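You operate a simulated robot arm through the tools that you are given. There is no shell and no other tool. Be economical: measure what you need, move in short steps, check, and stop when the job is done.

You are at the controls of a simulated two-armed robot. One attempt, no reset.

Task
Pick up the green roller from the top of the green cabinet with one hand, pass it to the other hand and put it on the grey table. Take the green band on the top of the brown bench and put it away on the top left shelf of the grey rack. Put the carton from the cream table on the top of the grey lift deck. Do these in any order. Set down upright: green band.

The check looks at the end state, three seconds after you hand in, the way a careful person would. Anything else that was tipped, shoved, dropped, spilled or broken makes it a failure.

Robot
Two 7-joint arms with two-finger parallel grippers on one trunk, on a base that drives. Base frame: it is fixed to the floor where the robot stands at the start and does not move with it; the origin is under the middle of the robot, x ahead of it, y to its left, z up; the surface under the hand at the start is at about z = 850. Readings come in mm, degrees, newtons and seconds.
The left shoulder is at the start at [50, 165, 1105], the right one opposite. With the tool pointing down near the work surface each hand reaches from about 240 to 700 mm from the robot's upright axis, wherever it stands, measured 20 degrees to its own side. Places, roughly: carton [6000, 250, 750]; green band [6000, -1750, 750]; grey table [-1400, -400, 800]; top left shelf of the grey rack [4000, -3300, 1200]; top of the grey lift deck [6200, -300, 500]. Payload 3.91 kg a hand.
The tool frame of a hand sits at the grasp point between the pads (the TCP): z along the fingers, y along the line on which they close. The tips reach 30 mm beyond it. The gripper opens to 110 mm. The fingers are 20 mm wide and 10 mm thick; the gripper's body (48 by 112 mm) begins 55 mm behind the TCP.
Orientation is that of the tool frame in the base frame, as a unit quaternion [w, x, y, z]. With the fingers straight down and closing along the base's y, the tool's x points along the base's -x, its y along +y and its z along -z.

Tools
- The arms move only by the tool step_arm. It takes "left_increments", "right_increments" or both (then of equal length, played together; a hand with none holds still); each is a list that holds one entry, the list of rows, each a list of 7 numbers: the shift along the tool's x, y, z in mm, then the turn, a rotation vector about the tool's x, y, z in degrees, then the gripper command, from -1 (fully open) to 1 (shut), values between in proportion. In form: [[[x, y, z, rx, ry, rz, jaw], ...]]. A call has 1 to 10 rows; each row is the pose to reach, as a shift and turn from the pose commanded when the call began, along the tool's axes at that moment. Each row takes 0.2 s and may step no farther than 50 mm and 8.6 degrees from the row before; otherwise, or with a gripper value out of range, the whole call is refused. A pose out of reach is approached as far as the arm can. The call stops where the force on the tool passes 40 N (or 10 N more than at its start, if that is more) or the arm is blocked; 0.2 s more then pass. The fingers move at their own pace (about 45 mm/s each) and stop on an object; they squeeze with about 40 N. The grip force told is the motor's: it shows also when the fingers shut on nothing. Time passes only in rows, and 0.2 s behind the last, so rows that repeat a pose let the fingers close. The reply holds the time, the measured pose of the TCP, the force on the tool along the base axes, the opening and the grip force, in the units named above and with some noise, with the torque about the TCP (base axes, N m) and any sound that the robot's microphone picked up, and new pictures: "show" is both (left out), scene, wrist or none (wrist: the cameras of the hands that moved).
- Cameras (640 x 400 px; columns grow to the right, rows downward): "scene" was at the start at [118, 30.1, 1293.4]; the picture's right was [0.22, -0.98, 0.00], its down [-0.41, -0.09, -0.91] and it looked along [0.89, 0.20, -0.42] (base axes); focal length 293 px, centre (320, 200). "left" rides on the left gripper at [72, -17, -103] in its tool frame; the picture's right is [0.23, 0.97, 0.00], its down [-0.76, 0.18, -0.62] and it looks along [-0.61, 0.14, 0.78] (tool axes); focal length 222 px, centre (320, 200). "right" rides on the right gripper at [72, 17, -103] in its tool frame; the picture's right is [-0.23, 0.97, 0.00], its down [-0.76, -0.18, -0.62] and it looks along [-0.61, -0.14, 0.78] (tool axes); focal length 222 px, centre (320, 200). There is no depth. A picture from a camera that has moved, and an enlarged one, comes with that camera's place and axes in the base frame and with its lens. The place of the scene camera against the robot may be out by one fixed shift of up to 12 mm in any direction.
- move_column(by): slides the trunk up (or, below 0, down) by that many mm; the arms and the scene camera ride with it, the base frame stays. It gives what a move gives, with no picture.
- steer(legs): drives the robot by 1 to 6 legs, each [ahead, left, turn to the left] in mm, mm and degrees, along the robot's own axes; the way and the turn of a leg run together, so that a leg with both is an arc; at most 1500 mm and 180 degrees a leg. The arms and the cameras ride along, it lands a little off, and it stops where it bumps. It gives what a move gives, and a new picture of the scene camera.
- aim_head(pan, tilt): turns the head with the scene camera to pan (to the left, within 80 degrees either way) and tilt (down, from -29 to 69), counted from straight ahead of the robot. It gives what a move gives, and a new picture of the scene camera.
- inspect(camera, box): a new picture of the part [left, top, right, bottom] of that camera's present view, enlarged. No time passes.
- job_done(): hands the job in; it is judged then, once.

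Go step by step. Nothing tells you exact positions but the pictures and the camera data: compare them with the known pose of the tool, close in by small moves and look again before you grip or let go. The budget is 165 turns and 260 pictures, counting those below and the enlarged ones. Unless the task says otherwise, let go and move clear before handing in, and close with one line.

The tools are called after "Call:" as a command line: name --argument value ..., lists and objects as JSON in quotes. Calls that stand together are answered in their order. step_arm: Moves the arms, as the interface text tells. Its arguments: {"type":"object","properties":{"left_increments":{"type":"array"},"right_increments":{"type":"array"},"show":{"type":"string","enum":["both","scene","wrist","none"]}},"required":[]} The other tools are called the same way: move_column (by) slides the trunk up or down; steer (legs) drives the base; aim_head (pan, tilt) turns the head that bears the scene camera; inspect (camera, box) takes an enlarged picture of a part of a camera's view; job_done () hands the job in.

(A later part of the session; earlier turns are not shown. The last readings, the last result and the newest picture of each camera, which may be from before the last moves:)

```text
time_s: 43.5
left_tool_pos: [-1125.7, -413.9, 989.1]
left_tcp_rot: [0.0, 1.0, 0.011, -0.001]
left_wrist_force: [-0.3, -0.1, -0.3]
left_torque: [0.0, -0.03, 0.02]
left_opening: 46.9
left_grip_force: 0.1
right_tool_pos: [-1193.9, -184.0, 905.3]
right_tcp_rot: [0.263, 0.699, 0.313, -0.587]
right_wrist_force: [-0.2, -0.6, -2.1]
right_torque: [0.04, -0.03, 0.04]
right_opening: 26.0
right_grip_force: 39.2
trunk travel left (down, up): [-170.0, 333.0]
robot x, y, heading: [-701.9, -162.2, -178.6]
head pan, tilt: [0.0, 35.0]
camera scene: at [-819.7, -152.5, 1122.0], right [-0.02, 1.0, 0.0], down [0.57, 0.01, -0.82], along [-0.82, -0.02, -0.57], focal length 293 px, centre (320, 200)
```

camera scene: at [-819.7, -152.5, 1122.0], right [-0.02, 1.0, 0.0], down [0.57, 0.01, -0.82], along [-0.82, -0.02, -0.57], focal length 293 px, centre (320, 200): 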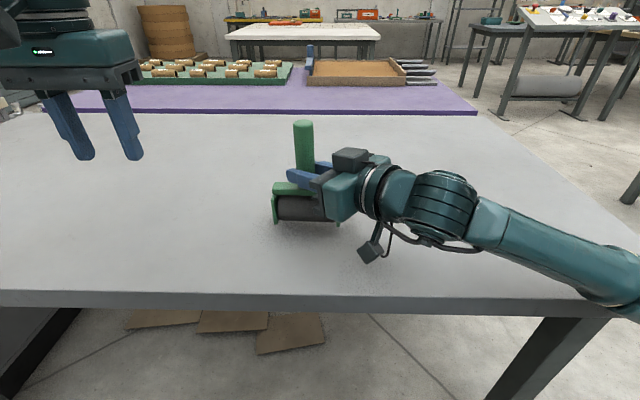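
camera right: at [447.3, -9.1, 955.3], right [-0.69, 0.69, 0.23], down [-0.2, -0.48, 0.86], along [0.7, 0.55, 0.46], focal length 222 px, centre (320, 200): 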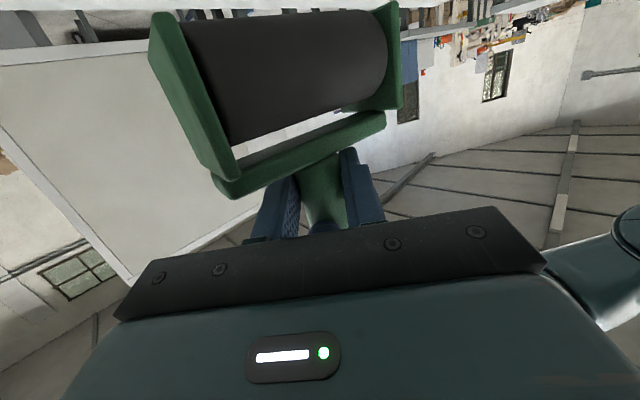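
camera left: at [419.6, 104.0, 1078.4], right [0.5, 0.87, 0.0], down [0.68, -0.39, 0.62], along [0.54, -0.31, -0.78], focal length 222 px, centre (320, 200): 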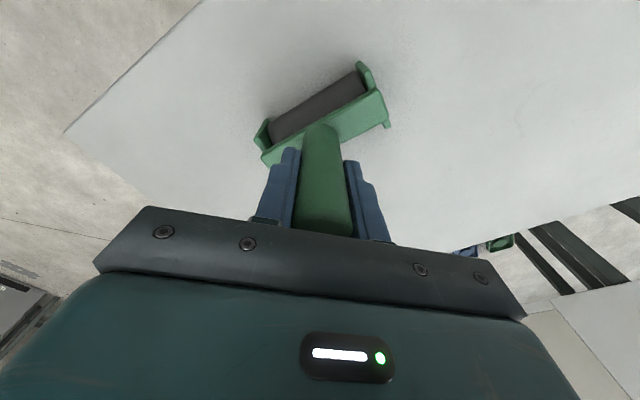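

About 27 mm to go. Lowering slowly with the arm until contact shows.

Call:
step_arm --right_increments '[[[8, 0, 1.4, 0, 0, 0, 1], [16, 0, 2.8, 0, 0, 0, 1], [20, 0, 3.5, 0, 0, 0, 1], [22, 0, 3.9, 0, 0, 0, 1], [22, 0, 3.9, 0, 0, 0, 1]]]' --show "both"

Call:
inspect --camera "scene" --box '[230, 100, 430, 280]'

```text
time_s: 44.8
left_tool_pos: [-1124.5, -413.2, 991.5]
left_tcp_rot: [0.002, 1.0, 0.011, -0.001]
left_wrist_force: [-0.2, -0.4, -0.8]
left_torque: [0.02, -0.01, -0.01]
left_opening: 46.6
left_grip_force: 0.1
right_tool_pos: [-1192.8, -182.9, 889.2]
right_tcp_rot: [0.264, 0.694, 0.312, -0.593]
right_wrist_force: [2.0, 6.3, 28.3]
right_torque: [-1.06, 0.11, 0.05]
right_opening: 26.3
right_grip_force: 40.1
trunk travel left (down, up): [-170.0, 333.0]
robot x, y, heading: [-698.2, -162.0, -178.9]
head pan, tilt: [0.0, 35.0]
camera scene: at [-817.4, -151.7, 1122.7], right [-0.02, 1.0, 0.0], down [0.57, 0.01, -0.82], along [-0.82, -0.02, -0.57], focal length 293 px, centre (320, 200)
camera right: at [-1104.9, -108.7, 834.2], right [0.7, -0.68, 0.22], down [0.2, 0.48, 0.85], along [-0.68, -0.56, 0.48], focal length 222 px, centre (320, 200)
```

scene: 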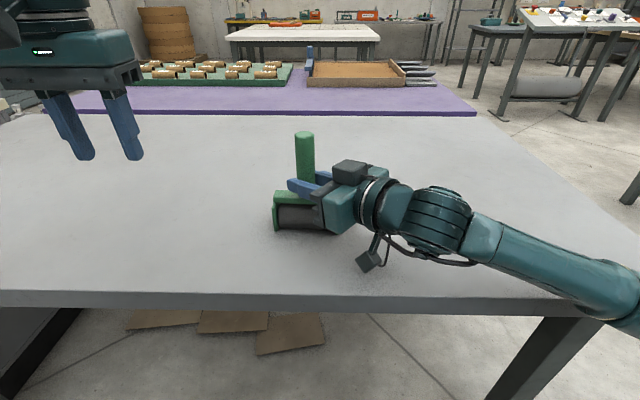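
right: 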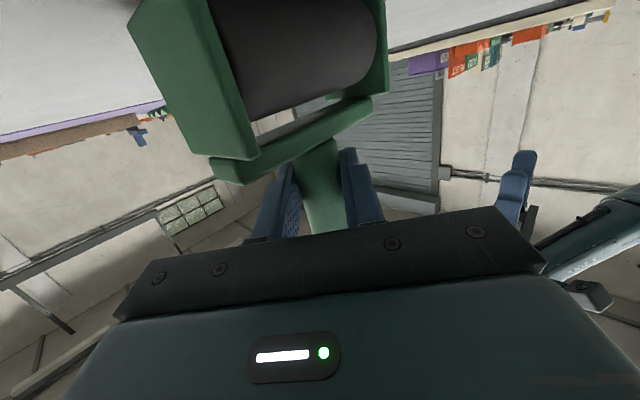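

```text
2.22 times, centred on (330, 190) of scene
camera zoom: at [-817.4, -151.7, 1122.7], right [-0.02, 1.0, 0.0], down [0.57, 0.01, -0.82], along [-0.82, -0.02, -0.57], focal length 652 px, centre (298, 222)
```

zoom: 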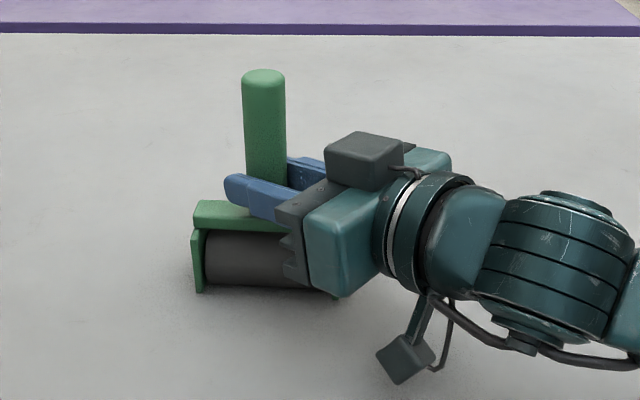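

Contact made (28 N), with the roller resting on the table. I'll ease off the push and open the fingers gently.

Call:
step_arm --right_increments '[[[-3, 0, -0.5, 0, 0, 0, 1], [-4, 0, -0.7, 0, 0, 0, 1], [-4, 0, -0.7, 0, 0, 0, 0.45], [-4, 0, -0.7, 0, 0, 0, 0.3], [-4, 0, -0.7, 0, 0, 0, 0.1], [-4, 0, -0.7, 0, 0, 0, 0.0]]]' --show "both"

```text
time_s: 46.1
left_tool_pos: [-1125.2, -413.8, 990.6]
left_tcp_rot: [0.0, 1.0, 0.011, -0.001]
left_wrist_force: [0.1, 0.0, 0.1]
left_torque: [0.02, 0.01, 0.03]
left_opening: 46.7
left_grip_force: 0.1
right_tool_pos: [-1193.2, -184.2, 886.5]
right_tcp_rot: [0.264, 0.699, 0.314, -0.586]
right_wrist_force: [0.8, -0.1, 0.4]
right_torque: [-0.02, -0.01, -0.01]
right_opening: 55.0
right_grip_force: 0.1
trunk travel left (down, up): [-170.0, 333.0]
robot x, y, heading: [-702.8, -160.3, -178.8]
head pan, tilt: [0.0, 35.0]
camera scene: at [-819.5, -152.5, 1122.0], right [-0.02, 1.0, 0.0], down [0.57, 0.01, -0.82], along [-0.82, -0.02, -0.57], focal length 293 px, centre (320, 200)
camera right: at [-1104.7, -108.7, 833.1], right [0.7, -0.68, 0.22], down [0.19, 0.48, 0.86], along [-0.69, -0.56, 0.46], focal length 222 px, centre (320, 200)
```

scene: 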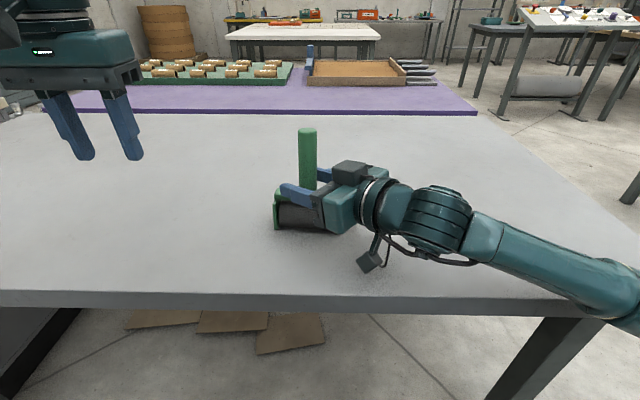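
right: 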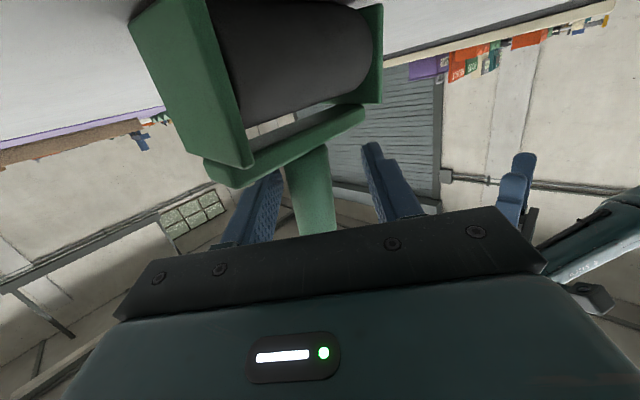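

The roller stands free. Withdrawing the right hand straight back along its fingers.

Call:
step_arm --right_increments '[[[0, 0, -15, 0, 0, 0, -0.2], [0, 0, -35, 0, 0, 0, -0.2], [0, 0, -60, 0, 0, 0, -0.2], [-10, 0, -90, 0, 0, 0, -0.2], [-20, 0, -125, 0, 0, 0, -0.2]]]' --show "scene"

Call:
inspect --camera "scene" --box '[230, 100, 430, 280]'

```text
time_s: 47.4
left_tool_pos: [-1125.9, -414.7, 990.4]
left_tcp_rot: [0.001, 1.0, 0.011, -0.001]
left_wrist_force: [0.4, 0.0, -0.1]
left_torque: [-0.03, 0.02, -0.01]
left_opening: 46.8
left_grip_force: 0.1
right_tool_pos: [-1114.7, -93.0, 928.7]
right_tcp_rot: [0.264, 0.699, 0.314, -0.586]
right_wrist_force: [-0.1, 0.3, 0.2]
right_torque: [0.01, -0.01, 0.01]
right_opening: 66.0
right_grip_force: 0.1
trunk travel left (down, up): [-170.0, 333.0]
robot x, y, heading: [-701.3, -160.2, -178.5]
head pan, tilt: [0.0, 35.0]
camera scene: at [-819.5, -152.5, 1122.1], right [-0.02, 1.0, 0.0], down [0.57, 0.01, -0.82], along [-0.82, -0.02, -0.57], focal length 293 px, centre (320, 200)
```

scene: 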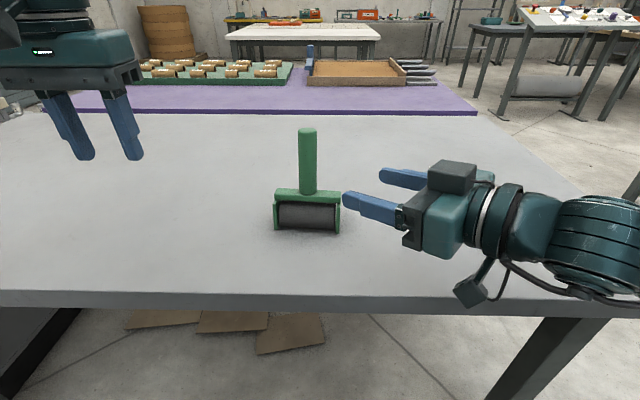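

```text
2.22 times, centred on (330, 190) of scene
camera zoom: at [-819.5, -152.5, 1122.1], right [-0.02, 1.0, 0.0], down [0.57, 0.01, -0.82], along [-0.82, -0.02, -0.57], focal length 652 px, centre (298, 222)
```

zoom: 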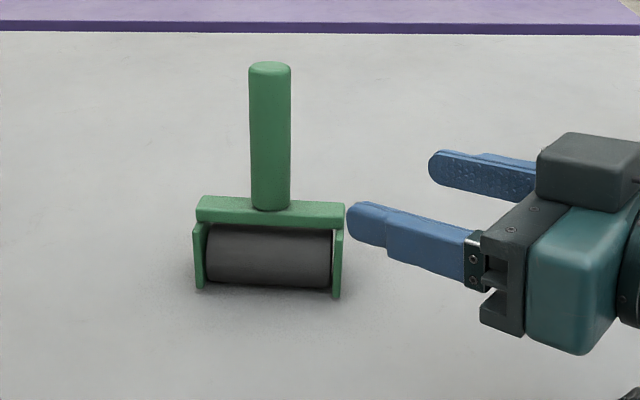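

Roller is upright on the grey table. Now raise the trunk, straighten the right hand to tool-down, and back away.

Call:
move_column --by 155

Call:
step_arm --right_increments '[[[0, 0, 0, 0, 8, 0, -0.2], [0, 0, 0, 0, 16, 0, -0.2], [0, 0, 0, 0, 24, 0, -0.2], [0, 0, 0, 0, 32, 0, -0.2], [0, 0, 0, 0, 40, 0, -0.2], [0, 0, 0, 0, 48, 0, -0.2], [0, 0, 0, 0, 56, 0, -0.2], [0, 0, 0, 0, 64, 0, -0.2], [0, 0, 0, 0, 72, 0, -0.2], [0, 0, 0, 0, 80, 0, -0.2]]]' --show "none"

Call:
step_arm --right_increments '[[[0, 0, 0, 0, 0, 8, -0.2], [0, 0, 0, 0, 0, 16, -0.2], [0, 0, 0, 0, 0, 24, -0.2], [0, 0, 0, 0, 0, 32, -0.2], [0, 0, 0, 0, 0, 40, -0.2], [0, 0, 0, 0, 0, 47, -1]]]' --show "scene"

```text
time_s: 49.1
left_tool_pos: [-1124.2, -414.6, 1144.0]
left_tcp_rot: [0.0, 1.0, 0.011, -0.001]
left_wrist_force: [1.1, 0.6, 1.0]
left_torque: [0.0, 0.01, -0.02]
left_opening: 47.1
left_grip_force: 0.1
right_tool_pos: [-1114.8, -93.1, 1082.7]
right_tcp_rot: [0.263, 0.699, 0.313, -0.587]
right_wrist_force: [0.7, -0.8, -0.4]
right_torque: [0.0, 0.02, -0.03]
right_opening: 66.0
right_grip_force: 0.1
trunk travel left (down, up): [-325.0, 178.0]
robot x, y, heading: [-696.5, -158.3, -178.8]
head pan, tilt: [0.0, 35.0]
```

```text
time_s: 51.3
left_tool_pos: [-1125.7, -415.4, 1145.7]
left_tcp_rot: [0.0, 1.0, 0.012, -0.001]
left_wrist_force: [-1.0, -0.3, 0.6]
left_torque: [-0.03, -0.01, 0.0]
left_opening: 46.9
left_grip_force: 0.0
right_tool_pos: [-1114.9, -92.9, 1082.6]
right_tcp_rot: [0.0, 0.912, 0.41, 0.002]
right_wrist_force: [-0.4, 0.0, 0.1]
right_torque: [0.01, -0.04, 0.0]
right_opening: 66.0
right_grip_force: 0.1
trunk travel left (down, up): [-325.0, 178.0]
robot x, y, heading: [-703.9, -156.6, -179.1]
head pan, tilt: [0.0, 35.0]
```

```text
time_s: 52.7
left_tool_pos: [-1124.0, -414.8, 1144.7]
left_tcp_rot: [0.001, 1.0, 0.011, -0.001]
left_wrist_force: [0.1, 0.3, 0.3]
left_torque: [0.0, 0.0, 0.02]
left_opening: 46.7
left_grip_force: 0.0
right_tool_pos: [-1113.5, -93.3, 1084.1]
right_tcp_rot: [0.0, 1.0, 0.009, 0.0]
right_wrist_force: [-0.9, 0.1, -0.4]
right_torque: [0.04, -0.01, 0.03]
right_opening: 101.0
right_grip_force: 0.0
trunk travel left (down, up): [-325.0, 178.0]
robot x, y, heading: [-702.0, -161.3, -178.9]
head pan, tilt: [0.0, 35.0]
camera scene: at [-819.5, -152.5, 1277.1], right [-0.02, 1.0, 0.0], down [0.57, 0.01, -0.82], along [-0.82, -0.02, -0.57], focal length 293 px, centre (320, 200)
```

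scene: 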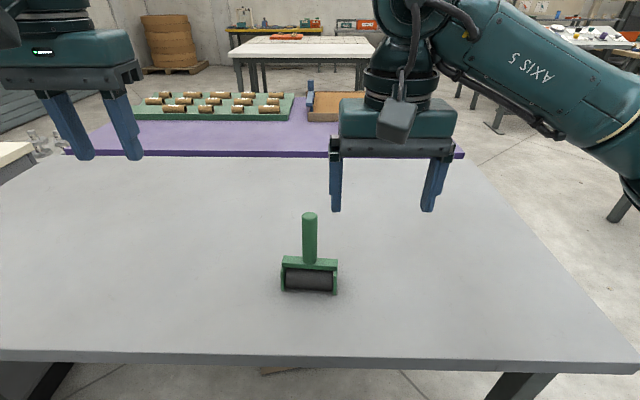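

Now back away, move sideways to the open floor at y≈-1450 and turn to face +x.

Call:
steer --legs '[[-350, 0, 0], [0, 1300, 0], [0, 0, 179]]'

Call:
aim_head --pan 0 --tilt 5

```text
time_s: 73.4
left_tool_pos: [114.7, -1189.3, 1144.7]
left_tcp_rot: [0.001, -0.004, 1.0, 0.0]
left_wrist_force: [0.2, -0.3, 0.1]
left_torque: [-0.02, 0.04, -0.05]
left_opening: 46.7
left_grip_force: 0.0
right_tool_pos: [97.4, -1509.6, 1082.7]
right_tcp_rot: [0.0, -0.003, 1.0, 0.0]
right_wrist_force: [-1.0, 0.1, -0.4]
right_torque: [-0.01, 0.0, -0.01]
right_opening: 109.8
right_grip_force: 0.0
trunk travel left (down, up): [-325.0, 178.0]
robot x, y, heading: [-314.2, -1440.2, 0.1]
head pan, tilt: [0.0, 35.0]
camera scene: at [-198.9, -1427.5, 1277.1], right [0.01, -1.0, 0.0], down [-0.57, 0.0, -0.82], along [0.82, 0.01, -0.57], focal length 293 px, centre (320, 200)
```

scene: 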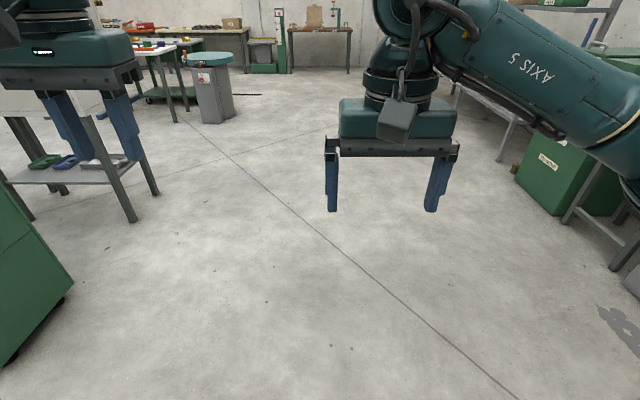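

```text
time_s: 74.4
left_tool_pos: [114.4, -1188.8, 1145.0]
left_tcp_rot: [0.001, -0.004, 1.0, -0.001]
left_wrist_force: [-1.3, 0.1, -0.6]
left_torque: [0.04, 0.01, -0.01]
left_opening: 46.7
left_grip_force: 0.1
right_tool_pos: [97.2, -1511.6, 1082.7]
right_tcp_rot: [0.001, -0.003, 1.0, 0.001]
right_wrist_force: [0.0, 0.4, -0.3]
right_torque: [0.01, 0.05, -0.03]
right_opening: 109.8
right_grip_force: 0.0
trunk travel left (down, up): [-325.0, 178.0]
robot x, y, heading: [-315.6, -1437.0, 0.4]
head pan, tilt: [0.0, 5.0]
camera scene: at [-195.1, -1427.5, 1325.2], right [0.01, -1.0, 0.0], down [-0.09, 0.0, -1.0], along [1.0, 0.01, -0.09], focal length 293 px, centre (320, 200)
```

scene: 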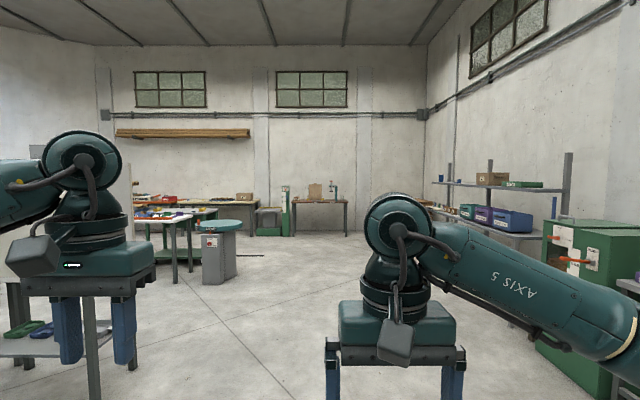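

Clear lane ahead to the brown bench at x≈6000. Driving forward about 4.3 m.

Call:
steer --legs '[[1500, 0, 0], [1500, 0, 0], [1300, 0, 0]]'

Call:
aim_head --pan 50 --tilt 10

Call:
aim_head --pan 0 --tilt 18

Call:
aim_head --pan -75 --tilt 10

```text
time_s: 94.9
left_tool_pos: [4389.3, -1125.4, 1145.7]
left_tcp_rot: [0.0, -0.001, 1.0, 0.0]
left_wrist_force: [0.4, -0.2, 0.2]
left_torque: [-0.03, 0.01, 0.01]
left_opening: 46.9
left_grip_force: 0.0
right_tool_pos: [4370.8, -1447.0, 1083.3]
right_tcp_rot: [0.0, 0.0, 1.0, 0.001]
right_wrist_force: [-0.5, 0.8, -0.5]
right_torque: [0.01, -0.02, 0.01]
right_opening: 110.1
right_grip_force: 0.1
trunk travel left (down, up): [-325.0, 178.0]
robot x, y, heading: [3960.8, -1369.7, 0.1]
head pan, tilt: [0.0, 5.0]
camera scene: at [4078.8, -1360.9, 1325.2], right [0.0, -1.0, 0.0], down [-0.09, 0.0, -1.0], along [1.0, 0.0, -0.09], focal length 293 px, centre (320, 200)
```

scene: 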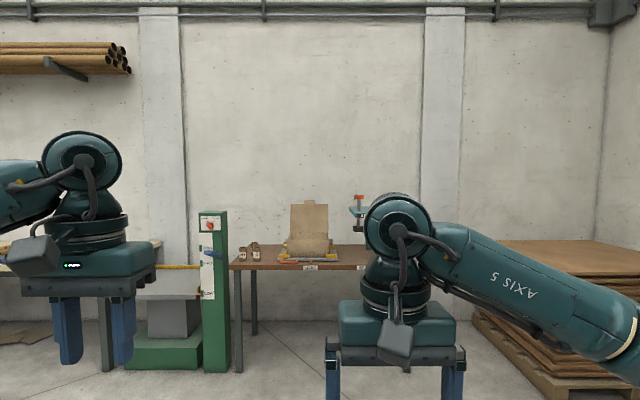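

```text
time_s: 96.0
left_tool_pos: [4389.1, -1125.0, 1144.5]
left_tcp_rot: [0.001, 0.0, 1.0, 0.0]
left_wrist_force: [-0.2, 0.5, 0.1]
left_torque: [0.0, 0.03, 0.02]
left_opening: 46.8
left_grip_force: 0.1
right_tool_pos: [4369.6, -1446.7, 1083.7]
right_tcp_rot: [0.0, 0.0, 1.0, 0.0]
right_wrist_force: [0.5, -0.6, 0.6]
right_torque: [0.01, -0.01, -0.02]
right_opening: 110.1
right_grip_force: 0.1
trunk travel left (down, up): [-325.0, 178.0]
robot x, y, heading: [3959.2, -1366.8, -0.0]
head pan, tilt: [50.0, 10.0]
camera scene: at [4046.6, -1289.7, 1317.2], right [0.77, -0.64, 0.0], down [-0.11, -0.13, -0.98], along [0.63, 0.75, -0.17], focal length 293 px, centre (320, 200)
```

scene: 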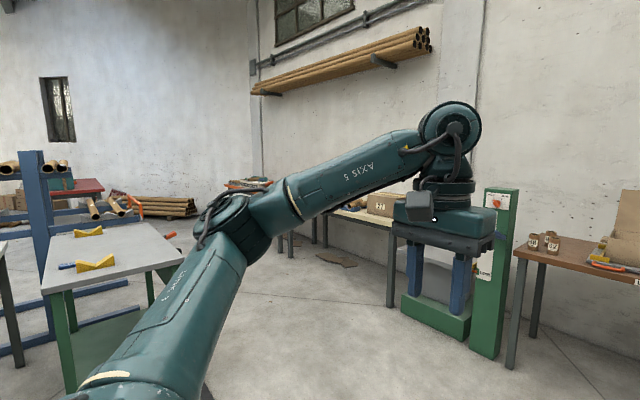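

```text
time_s: 97.2
left_tool_pos: [4389.0, -1125.6, 1144.0]
left_tcp_rot: [0.001, 0.0, 1.0, 0.0]
left_wrist_force: [-0.4, 0.4, 0.0]
left_torque: [-0.05, 0.0, 0.0]
left_opening: 46.6
left_grip_force: 0.0
right_tool_pos: [4370.6, -1445.7, 1082.8]
right_tcp_rot: [0.0, 0.0, 1.0, 0.001]
right_wrist_force: [-0.2, 0.6, 0.4]
right_torque: [0.01, 0.02, 0.0]
right_opening: 110.2
right_grip_force: 0.2
trunk travel left (down, up): [-325.0, 178.0]
robot x, y, heading: [3959.5, -1371.6, 0.2]
head pan, tilt: [0.0, 18.0]
camera scene: at [4080.1, -1360.8, 1304.2], right [0.0, -1.0, 0.0], down [-0.31, 0.0, -0.95], along [0.95, 0.0, -0.31], focal length 293 px, centre (320, 200)
```

scene: 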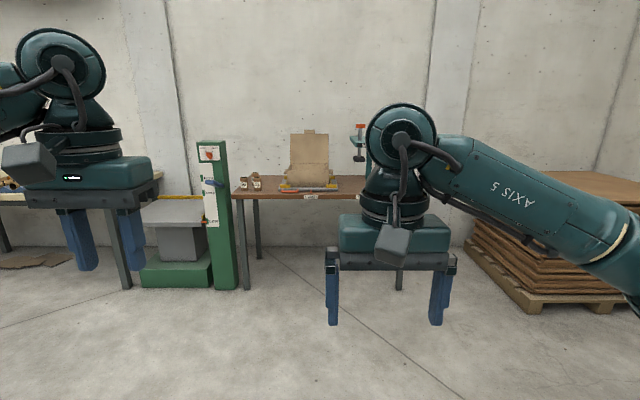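

```text
time_s: 98.7
left_tool_pos: [4388.8, -1125.6, 1145.1]
left_tcp_rot: [0.001, 0.0, 1.0, 0.0]
left_wrist_force: [0.9, 0.1, 0.8]
left_torque: [0.0, 0.01, 0.0]
left_opening: 47.1
left_grip_force: 0.1
right_tool_pos: [4369.8, -1446.5, 1083.1]
right_tcp_rot: [-0.001, 0.0, 1.0, 0.0]
right_wrist_force: [-0.8, -0.5, -0.5]
right_torque: [-0.01, 0.01, -0.01]
right_opening: 110.1
right_grip_force: 0.0
trunk travel left (down, up): [-325.0, 178.0]
robot x, y, heading: [3961.6, -1374.1, -0.0]
head pan, tilt: [-75.0, 10.0]
camera scene: at [4010.9, -1450.6, 1317.2], right [-0.97, -0.26, 0.0], down [-0.05, 0.17, -0.98], along [0.26, -0.95, -0.17], focal length 293 px, centre (320, 200)
```

scene: 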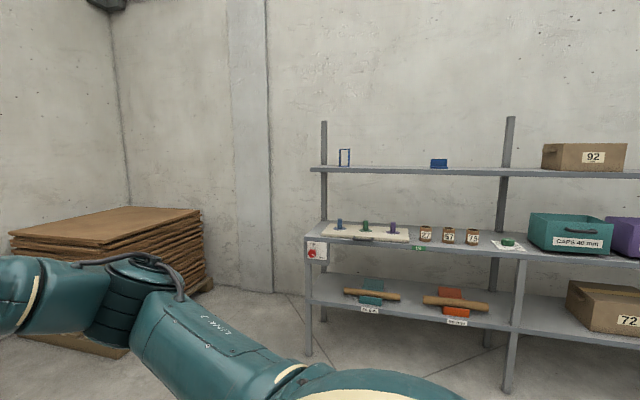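

The rack's top-left shelf is visible on my right. Next I drive to the brown bench to see the green band.

Call:
steer --legs '[[1150, -330, 0]]'

Call:
aim_head --pan 0 --tilt 35

```text
time_s: 104.7
left_tool_pos: [5535.2, -1468.6, 1144.4]
left_tcp_rot: [0.001, 0.006, 1.0, 0.0]
left_wrist_force: [-0.1, -0.2, -0.4]
left_torque: [0.0, -0.02, 0.03]
left_opening: 46.8
left_grip_force: 0.0
right_tool_pos: [5513.5, -1790.5, 1083.5]
right_tcp_rot: [-0.001, 0.006, 1.0, 0.0]
right_wrist_force: [-0.1, 0.0, 0.2]
right_torque: [0.0, 0.01, -0.02]
right_opening: 109.9
right_grip_force: 0.1
trunk travel left (down, up): [-325.0, 178.0]
robot x, y, heading: [5102.1, -1709.0, -0.6]
head pan, tilt: [-75.0, 10.0]
camera scene: at [5153.5, -1789.5, 1317.2], right [-0.97, -0.25, 0.0], down [-0.04, 0.17, -0.98], along [0.24, -0.95, -0.17], focal length 293 px, centre (320, 200)
```

scene: 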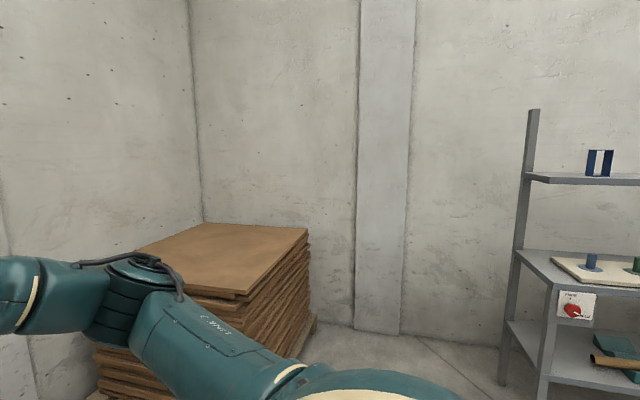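

```text
time_s: 106.2
left_tool_pos: [5534.3, -1468.0, 1145.7]
left_tcp_rot: [0.001, 0.005, 1.0, 0.0]
left_wrist_force: [0.3, -0.1, 0.1]
left_torque: [0.03, -0.02, -0.02]
left_opening: 46.8
left_grip_force: 0.0
right_tool_pos: [5513.0, -1789.8, 1082.4]
right_tcp_rot: [0.0, 0.005, 1.0, 0.0]
right_wrist_force: [0.1, 0.3, 0.3]
right_torque: [0.0, 0.02, -0.01]
right_opening: 110.2
right_grip_force: 0.1
trunk travel left (down, up): [-325.0, 178.0]
robot x, y, heading: [5102.9, -1708.4, -0.6]
head pan, tilt: [0.0, 35.0]
camera scene: at [5218.3, -1700.4, 1277.1], right [-0.01, -1.0, 0.0], down [-0.57, 0.01, -0.82], along [0.82, -0.01, -0.57], focal length 293 px, centre (320, 200)
```

scene: 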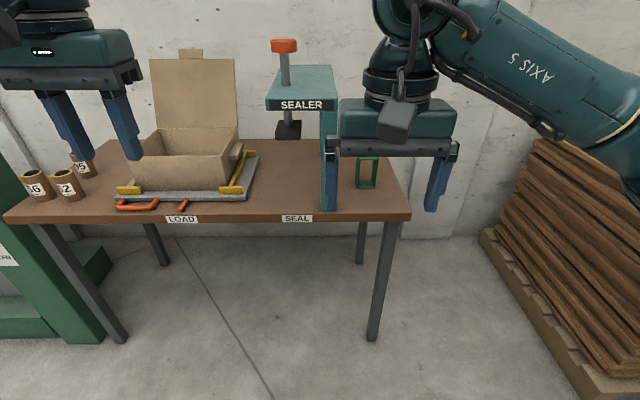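

The green band looks like a small green frame standing right of the sealer. Zooming in.

Call:
inspect --camera "scene" --box '[310, 130, 430, 220]'

Call:
inspect --camera "right" --box '[200, 0, 520, 200]'

```text
4.44 times, centred on (370, 175) of scene
camera zoom: at [5218.3, -1700.4, 1277.1], right [-0.01, -1.0, 0.0], down [-0.57, 0.01, -0.82], along [0.82, -0.01, -0.57], focal length 1304 px, centre (98, 311)
```

zoom: 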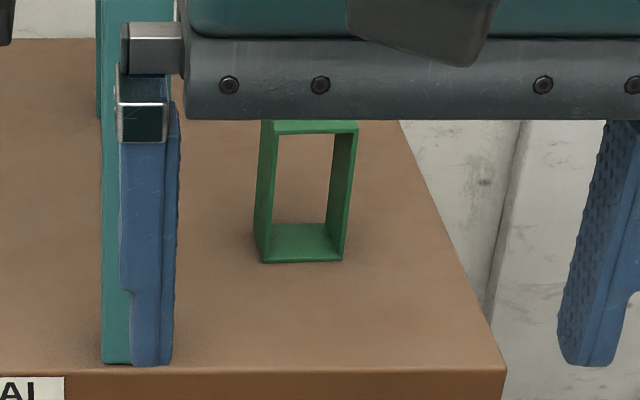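

```text
2.00 times, centred on (360, 100) of right
camera zoom: at [5440.5, -1770.6, 1186.7], right [0.24, 0.97, 0.0], down [0.76, -0.19, 0.62], along [0.61, -0.15, -0.78], focal length 444 px, centre (240, 400)
```

zoom: 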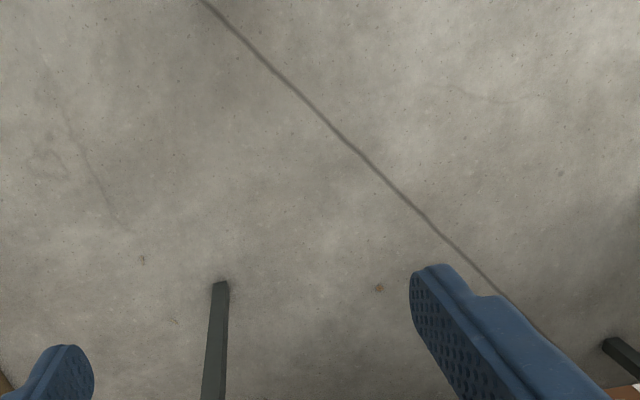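

The band is a loop about 60 wide × 110 tall × 50 deep at roughly (6065, -1862). I pull the left hand back (the sealer is tall) and drive closer.

Call:
step_arm --left_increments '[[[40, 20, 0, 0, 0, 0, 0.15], [80, 40, 0, 0, 0, 0, 0.15], [120, 60, 0, 0, 0, 0, 0.15], [150, 70, 0, 0, 0, 0, 0.15]]]' --show "none"

Call:
steer --legs '[[330, -80, 0.6]]'

```text
time_s: 107.2
left_tool_pos: [5384.6, -1395.4, 1143.5]
left_tcp_rot: [0.001, 0.004, 1.0, 0.0]
left_wrist_force: [0.7, 0.6, -1.0]
left_torque: [-0.02, -0.02, 0.01]
left_opening: 46.9
left_grip_force: 0.0
right_tool_pos: [5511.8, -1788.4, 1083.9]
right_tcp_rot: [0.0, 0.005, 1.0, 0.0]
right_wrist_force: [-0.2, 0.6, 0.7]
right_torque: [0.02, 0.03, 0.0]
right_opening: 110.0
right_grip_force: 0.0
trunk travel left (down, up): [-325.0, 178.0]
robot x, y, heading: [5104.1, -1705.5, -0.6]
head pan, tilt: [0.0, 35.0]
```

```text
time_s: 109.4
left_tool_pos: [5714.9, -1476.2, 1143.6]
left_tcp_rot: [0.001, 0.0, 1.0, 0.001]
left_wrist_force: [-0.1, 0.4, -0.4]
left_torque: [0.0, 0.03, 0.02]
left_opening: 46.9
left_grip_force: 0.0
right_tool_pos: [5845.6, -1868.8, 1082.4]
right_tcp_rot: [0.0, -0.001, 1.0, 0.0]
right_wrist_force: [0.4, -0.3, -0.7]
right_torque: [0.0, -0.03, -0.02]
right_opening: 110.0
right_grip_force: 0.0
trunk travel left (down, up): [-325.0, 178.0]
robot x, y, heading: [5433.7, -1791.8, -0.1]
head pan, tilt: [0.0, 35.0]
camera scene: at [5549.9, -1781.9, 1277.0], right [0.0, -1.0, 0.0], down [-0.57, 0.0, -0.82], along [0.82, 0.0, -0.57], focal length 293 px, centre (320, 200)
```

scene: 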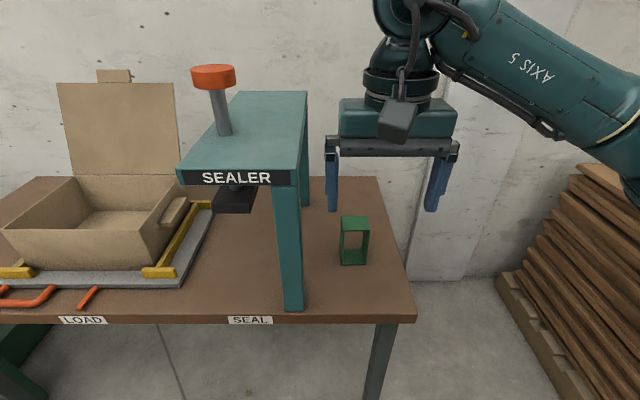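

Call:
inspect --camera "scene" --box '[310, 190, 410, 290]'

Call:
inspect --camera "right" --box '[160, 0, 480, 200]'

```text
4.00 times, centred on (360, 240) of scene
camera zoom: at [5549.9, -1781.9, 1277.0], right [0.0, -1.0, 0.0], down [-0.57, 0.0, -0.82], along [0.82, 0.0, -0.57], focal length 1174 px, centre (160, 40)
```

zoom: 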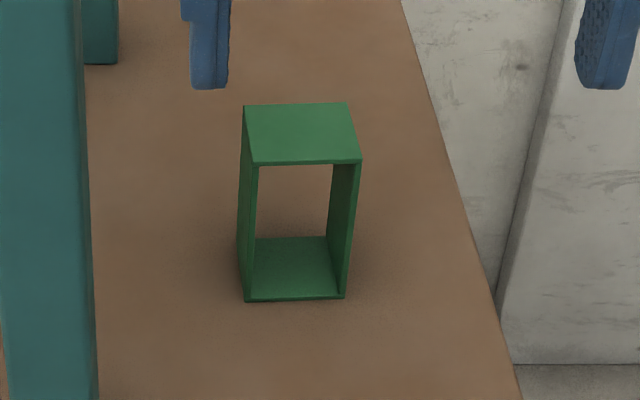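

```text
2.00 times, centred on (320, 100) of right
camera zoom: at [5772.7, -1849.9, 1186.6], right [0.23, 0.97, 0.0], down [0.76, -0.18, 0.62], along [0.61, -0.14, -0.78], focal length 444 px, centre (320, 400)
```

zoom: 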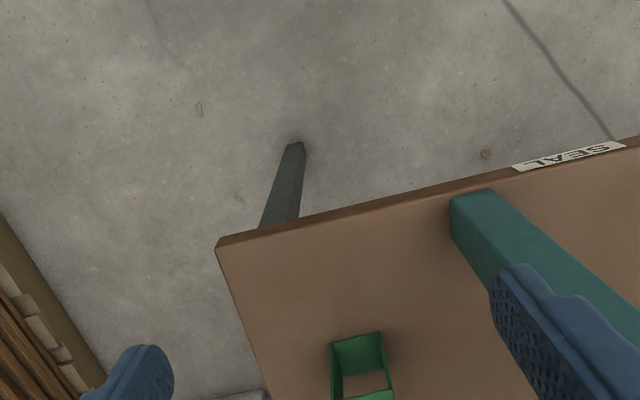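

The band is axis-aligned, centre ≈ (6062, -1869), top z≈856. Drive 110 mm closer, then bring the right hand over it.

Call:
steer --legs '[[110, 0, 0]]'

Call:
step_arm --right_increments '[[[-30, 0, 20, 0, 0, 0, -1], [-60, 0, 50, 0, 0, 0, -1], [-90, 0, 80, 0, 0, 0, -1], [-106, 0, 110, 0, 0, 0, -1], [-106, 0, 130, 0, 0, 0, -1], [-106, 0, 130, 0, 0, 0, -1]]]' --show "both"

```text
time_s: 110.6
left_tool_pos: [5822.2, -1474.1, 1142.9]
left_tcp_rot: [0.001, 0.0, 1.0, 0.0]
left_wrist_force: [0.5, 0.0, -0.9]
left_torque: [-0.03, 0.03, -0.03]
left_opening: 46.9
left_grip_force: 0.1
right_tool_pos: [5952.3, -1867.1, 1083.8]
right_tcp_rot: [-0.001, 0.0, 1.0, 0.0]
right_wrist_force: [0.3, 0.4, -0.2]
right_torque: [0.0, -0.01, 0.01]
right_opening: 109.9
right_grip_force: 0.0
trunk travel left (down, up): [-325.0, 178.0]
robot x, y, heading: [5542.4, -1791.6, 0.1]
head pan, tilt: [0.0, 35.0]
camera scene: at [5657.0, -1781.8, 1276.9], right [0.0, -1.0, 0.0], down [-0.57, 0.0, -0.82], along [0.82, 0.0, -0.57], focal length 293 px, centre (320, 200)
```

scene: 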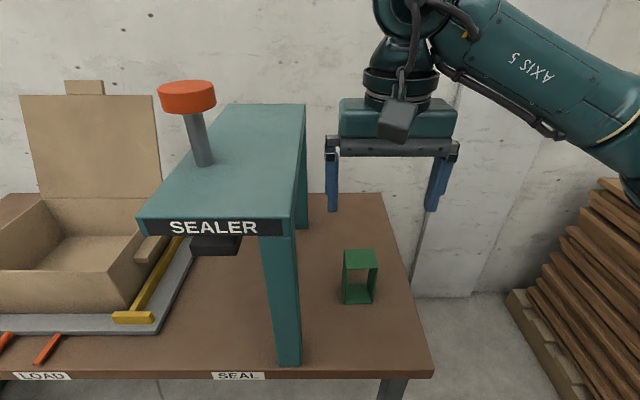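

```text
time_s: 112.0
left_tool_pos: [5821.3, -1475.2, 1143.1]
left_tcp_rot: [0.001, 0.0, 1.0, -0.001]
left_wrist_force: [1.6, 0.3, 0.4]
left_torque: [-0.02, -0.01, 0.01]
left_opening: 46.8
left_grip_force: 0.1
right_tool_pos: [6059.2, -1869.1, 953.9]
right_tcp_rot: [0.0, 0.0, 1.0, 0.0]
right_wrist_force: [0.0, 0.2, 0.4]
right_torque: [0.03, -0.02, 0.02]
right_opening: 110.1
right_grip_force: 0.0
trunk travel left (down, up): [-325.0, 178.0]
robot x, y, heading: [5537.4, -1790.7, 0.3]
head pan, tilt: [0.0, 35.0]
camera scene: at [5656.2, -1781.8, 1277.1], right [0.0, -1.0, 0.0], down [-0.57, 0.0, -0.82], along [0.82, 0.0, -0.57], focal length 293 px, centre (320, 200)
camera right: at [5985.8, -1851.2, 1058.2], right [0.23, 0.97, 0.0], down [0.76, -0.18, 0.62], along [0.61, -0.14, -0.78], focal length 222 px, centre (320, 200)
```

scene: 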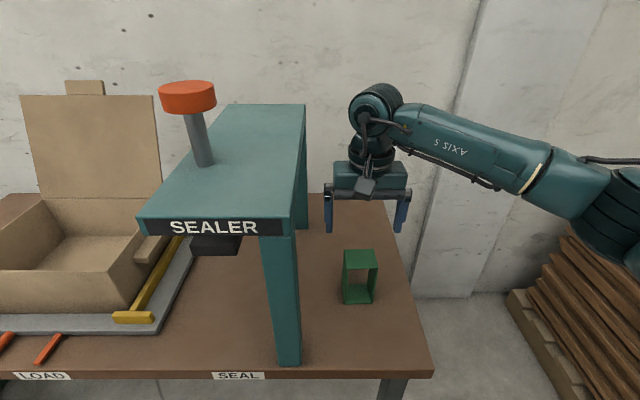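
right: 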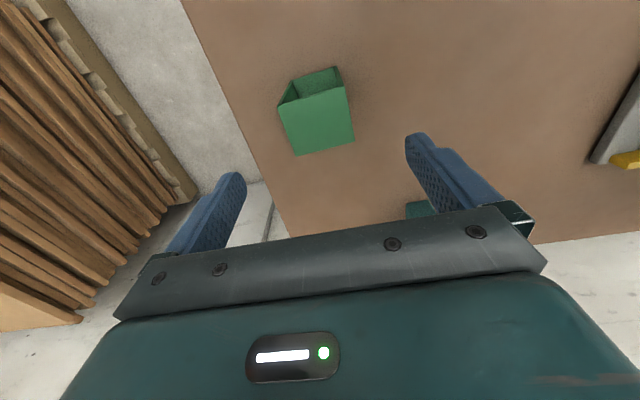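

The hand is centred over the band. Descending to z≈832 and closing on the two outer side walls.

Call:
step_arm --right_increments '[[[0, 0, 30, 0, 0, 0, -1], [0, 0, 60, 0, 0, 0, -1], [0, 0, 90, 0, 0, 0, -1], [0, 0, 122, 0, 0, 0, -1], [0, 0, 122, 0, 0, 0, -0.2], [0, 0, 122, 0, 0, 0, 0.2], [0, 0, 122, 0, 0, 0, 1], [0, 0, 122, 0, 0, 0, 1], [0, 0, 122, 0, 0, 0, 1], [0, 0, 122, 0, 0, 0, 1]]]' --show "both"

```text
time_s: 114.2
left_tool_pos: [5821.3, -1474.3, 1143.4]
left_tcp_rot: [0.001, 0.0, 1.0, 0.0]
left_wrist_force: [-0.5, -0.1, 0.0]
left_torque: [0.02, 0.0, -0.03]
left_opening: 46.8
left_grip_force: 0.0
right_tool_pos: [6059.2, -1870.0, 830.6]
right_tcp_rot: [0.0, 0.0, 1.0, 0.001]
right_wrist_force: [0.0, 0.4, -0.3]
right_torque: [0.04, 0.01, 0.0]
right_opening: 59.9
right_grip_force: 40.2
trunk travel left (down, up): [-325.0, 178.0]
robot x, y, heading: [5540.7, -1789.3, -0.2]
head pan, tilt: [0.0, 35.0]
camera scene: at [5656.2, -1781.9, 1277.1], right [0.0, -1.0, 0.0], down [-0.57, 0.0, -0.82], along [0.82, 0.0, -0.57], focal length 293 px, centre (320, 200)
camera right: at [5985.8, -1851.4, 933.8], right [0.23, 0.97, 0.0], down [0.76, -0.18, 0.62], along [0.61, -0.14, -0.78], focal length 222 px, centre (320, 200)
```

scene: 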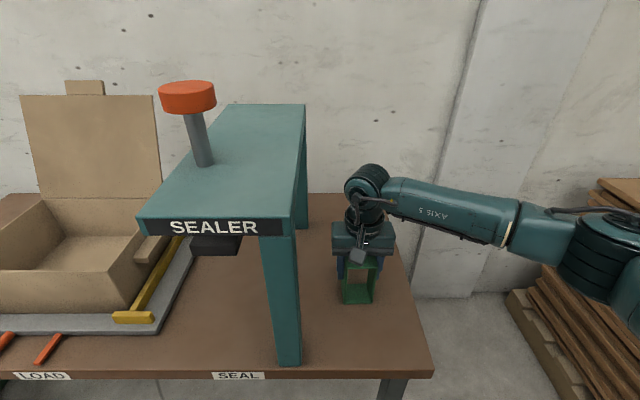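
right: 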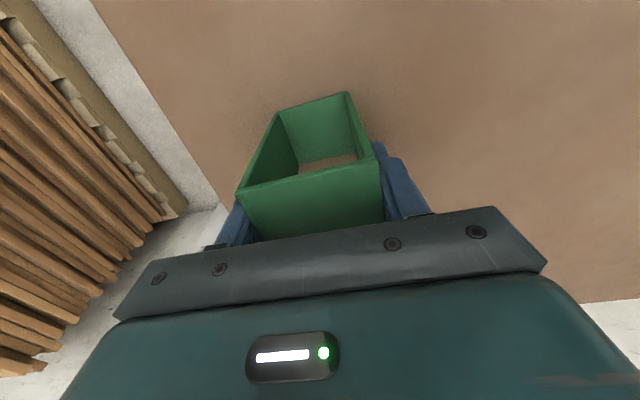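

Gripped at 59.9 mm. Lifting straight up.

Call:
step_arm --right_increments '[[[0, 0, -15, 0, 0, 0, 1], [0, 0, -45, 0, 0, 0, 1], [0, 0, -90, 0, 0, 0, 1], [0, 0, -135, 0, 0, 0, 1], [0, 0, -180, 0, 0, 0, 1], [10, 0, -225, 0, 0, 0, 1], [50, 0, -250, 0, 0, 0, 1], [90, 0, -250, 0, 0, 0, 1], [110, 0, -250, 0, 0, 0, 1]]]' --show "both"

```text
time_s: 116.2
left_tool_pos: [5822.0, -1474.4, 1143.9]
left_tcp_rot: [0.001, 0.0, 1.0, 0.0]
left_wrist_force: [0.2, 0.2, -0.2]
left_torque: [-0.04, -0.01, 0.0]
left_opening: 47.1
left_grip_force: 0.0
right_tool_pos: [5948.7, -1867.4, 1082.0]
right_tcp_rot: [-0.001, 0.0, 1.0, 0.0]
right_wrist_force: [-0.4, -0.5, 0.3]
right_torque: [-0.02, 0.02, -0.01]
right_opening: 59.8
right_grip_force: 40.2
trunk travel left (down, up): [-325.0, 178.0]
robot x, y, heading: [5539.0, -1790.8, -0.2]
head pan, tilt: [0.0, 35.0]
camera scene: at [5656.1, -1781.9, 1277.1], right [0.0, -1.0, 0.0], down [-0.57, 0.0, -0.82], along [0.82, 0.0, -0.57], focal length 293 px, centre (320, 200)
camera right: at [5875.6, -1850.0, 1185.7], right [0.23, 0.97, 0.0], down [0.76, -0.18, 0.62], along [0.61, -0.14, -0.78], focal length 222 px, centre (320, 200)
```

scene: 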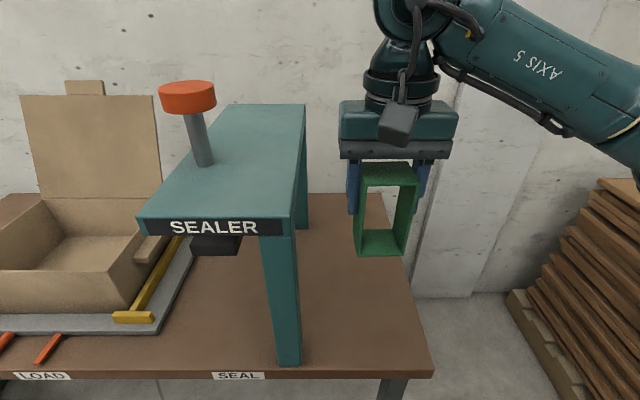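
right: 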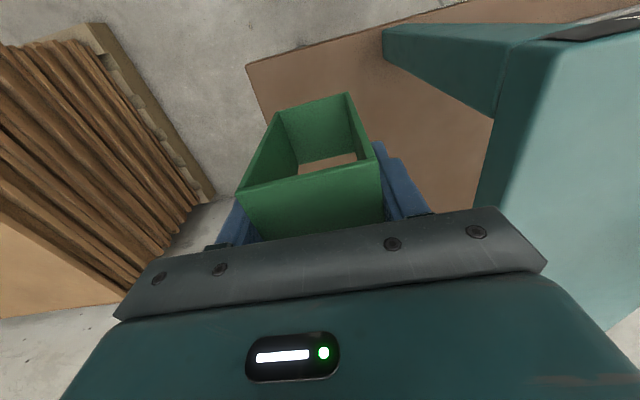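

Back away from the bench, then turn right toward the rack.

Call:
steer --legs '[[-1400, 0, 0], [0, 0, -90]]'

Call:
aim_head --pan 0 --tilt 5

```text
time_s: 127.1
left_tool_pos: [4438.7, -2080.5, 1143.6]
left_tcp_rot: [0.001, 0.712, 0.702, 0.0]
left_wrist_force: [-0.5, -0.8, -0.2]
left_torque: [0.02, 0.04, 0.0]
left_opening: 47.0
left_grip_force: 0.0
right_tool_pos: [4045.5, -2203.2, 1082.7]
right_tcp_rot: [0.0, 0.712, 0.702, 0.001]
right_wrist_force: [-0.3, 0.6, -0.4]
right_torque: [-0.01, -0.01, 0.01]
right_opening: 59.5
right_grip_force: 40.2
trunk travel left (down, up): [-325.0, 178.0]
robot x, y, heading: [4126.3, -1794.4, -90.9]
head pan, tilt: [0.0, 35.0]
camera scene: at [4123.6, -1903.1, 1277.0], right [-1.0, 0.01, 0.0], down [0.01, 0.57, -0.82], along [-0.01, -0.82, -0.57], focal length 293 px, centre (320, 200)
```

scene: 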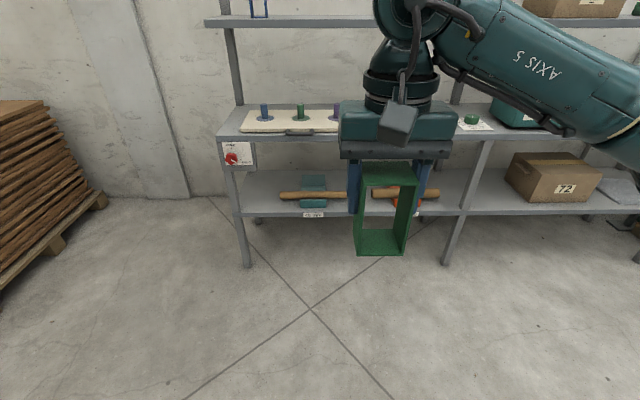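

```text
time_s: 128.1
left_tool_pos: [4439.0, -2082.3, 1143.6]
left_tcp_rot: [0.0, 0.712, 0.702, -0.001]
left_wrist_force: [-0.2, 0.5, -0.4]
left_torque: [-0.01, -0.03, -0.01]
left_opening: 47.0
left_grip_force: 0.1
right_tool_pos: [4045.1, -2203.8, 1082.1]
right_tcp_rot: [0.0, 0.712, 0.702, 0.0]
right_wrist_force: [0.4, 0.7, -0.5]
right_torque: [0.02, 0.03, -0.03]
right_opening: 59.2
right_grip_force: 40.0
trunk travel left (down, up): [-325.0, 178.0]
robot x, y, heading: [4125.7, -1793.7, -90.8]
head pan, tilt: [0.0, 5.0]
camera scene: at [4123.6, -1906.8, 1325.2], right [-1.0, 0.01, 0.0], down [0.0, 0.09, -1.0], along [-0.01, -1.0, -0.09], focal length 293 px, centre (320, 200)
```

scene: 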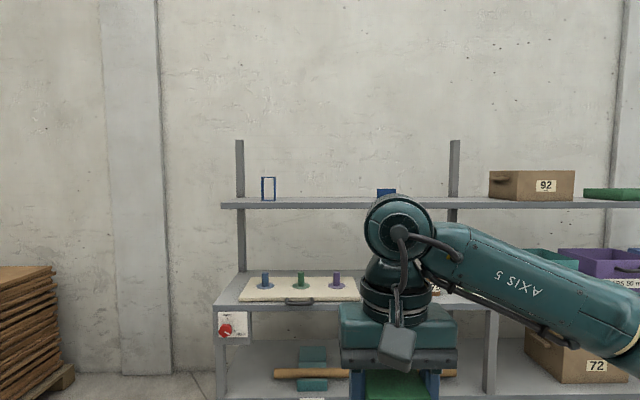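

Raising the trunk fully to see and reach the top shelf.

Call:
move_column --by 178

Call:
aim_head --pan 0 --tilt 15

Call:
inspect --camera "scene" --box '[200, 120, 520, 320]'

```text
time_s: 130.1
left_tool_pos: [4438.4, -2081.2, 1321.9]
left_tcp_rot: [0.0, 0.712, 0.702, 0.0]
left_wrist_force: [-0.1, 0.0, -0.1]
left_torque: [0.03, -0.01, 0.0]
left_opening: 47.2
left_grip_force: 0.1
right_tool_pos: [4045.7, -2204.2, 1258.9]
right_tcp_rot: [0.0, 0.712, 0.702, 0.0]
right_wrist_force: [0.6, -0.2, -0.2]
right_torque: [-0.03, 0.02, -0.01]
right_opening: 59.4
right_grip_force: 40.1
trunk travel left (down, up): [-503.0, 0.0]
robot x, y, heading: [4128.7, -1797.1, -90.4]
head pan, tilt: [0.0, 5.0]
```

```text
time_s: 130.8
left_tool_pos: [4438.4, -2080.0, 1321.9]
left_tcp_rot: [0.001, 0.712, 0.702, -0.001]
left_wrist_force: [0.2, 0.0, 0.0]
left_torque: [-0.02, 0.0, -0.02]
left_opening: 46.5
left_grip_force: 0.2
right_tool_pos: [4044.3, -2202.8, 1259.7]
right_tcp_rot: [-0.001, 0.712, 0.702, 0.0]
right_wrist_force: [0.9, 0.5, -1.3]
right_torque: [0.0, -0.06, 0.0]
right_opening: 59.4
right_grip_force: 39.7
trunk travel left (down, up): [-503.0, 0.0]
robot x, y, heading: [4122.7, -1795.0, -90.7]
head pan, tilt: [0.0, 15.0]
camera scene: at [4123.6, -1908.3, 1487.1], right [-1.0, 0.01, 0.0], down [0.0, 0.26, -0.97], along [-0.01, -0.97, -0.26], focal length 293 px, centre (320, 200)
```

scene: 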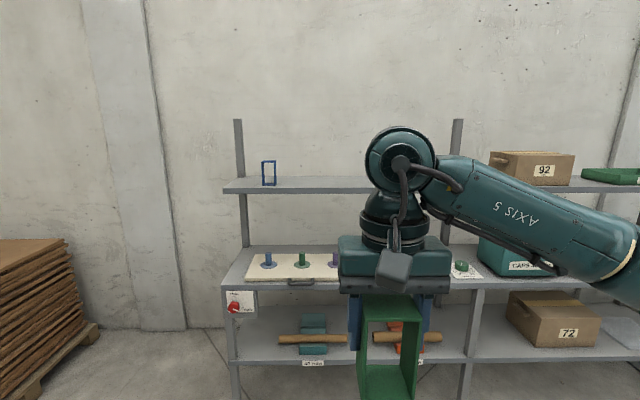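

```text
2.00 times, centred on (360, 220) of scene
camera zoom: at [4123.6, -1908.3, 1487.1], right [-1.0, 0.01, 0.0], down [0.0, 0.26, -0.97], along [-0.01, -0.97, -0.26], focal length 587 px, centre (240, 160)
```

zoom: 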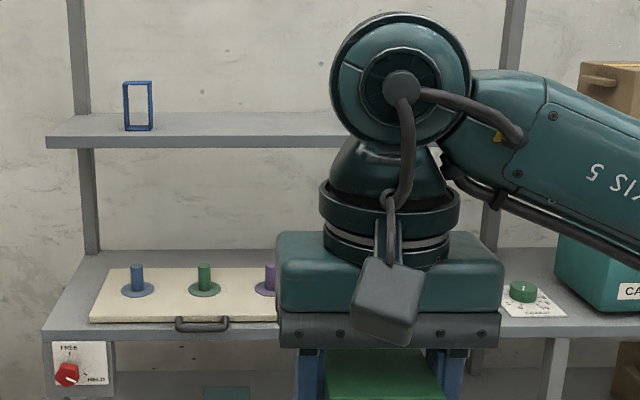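

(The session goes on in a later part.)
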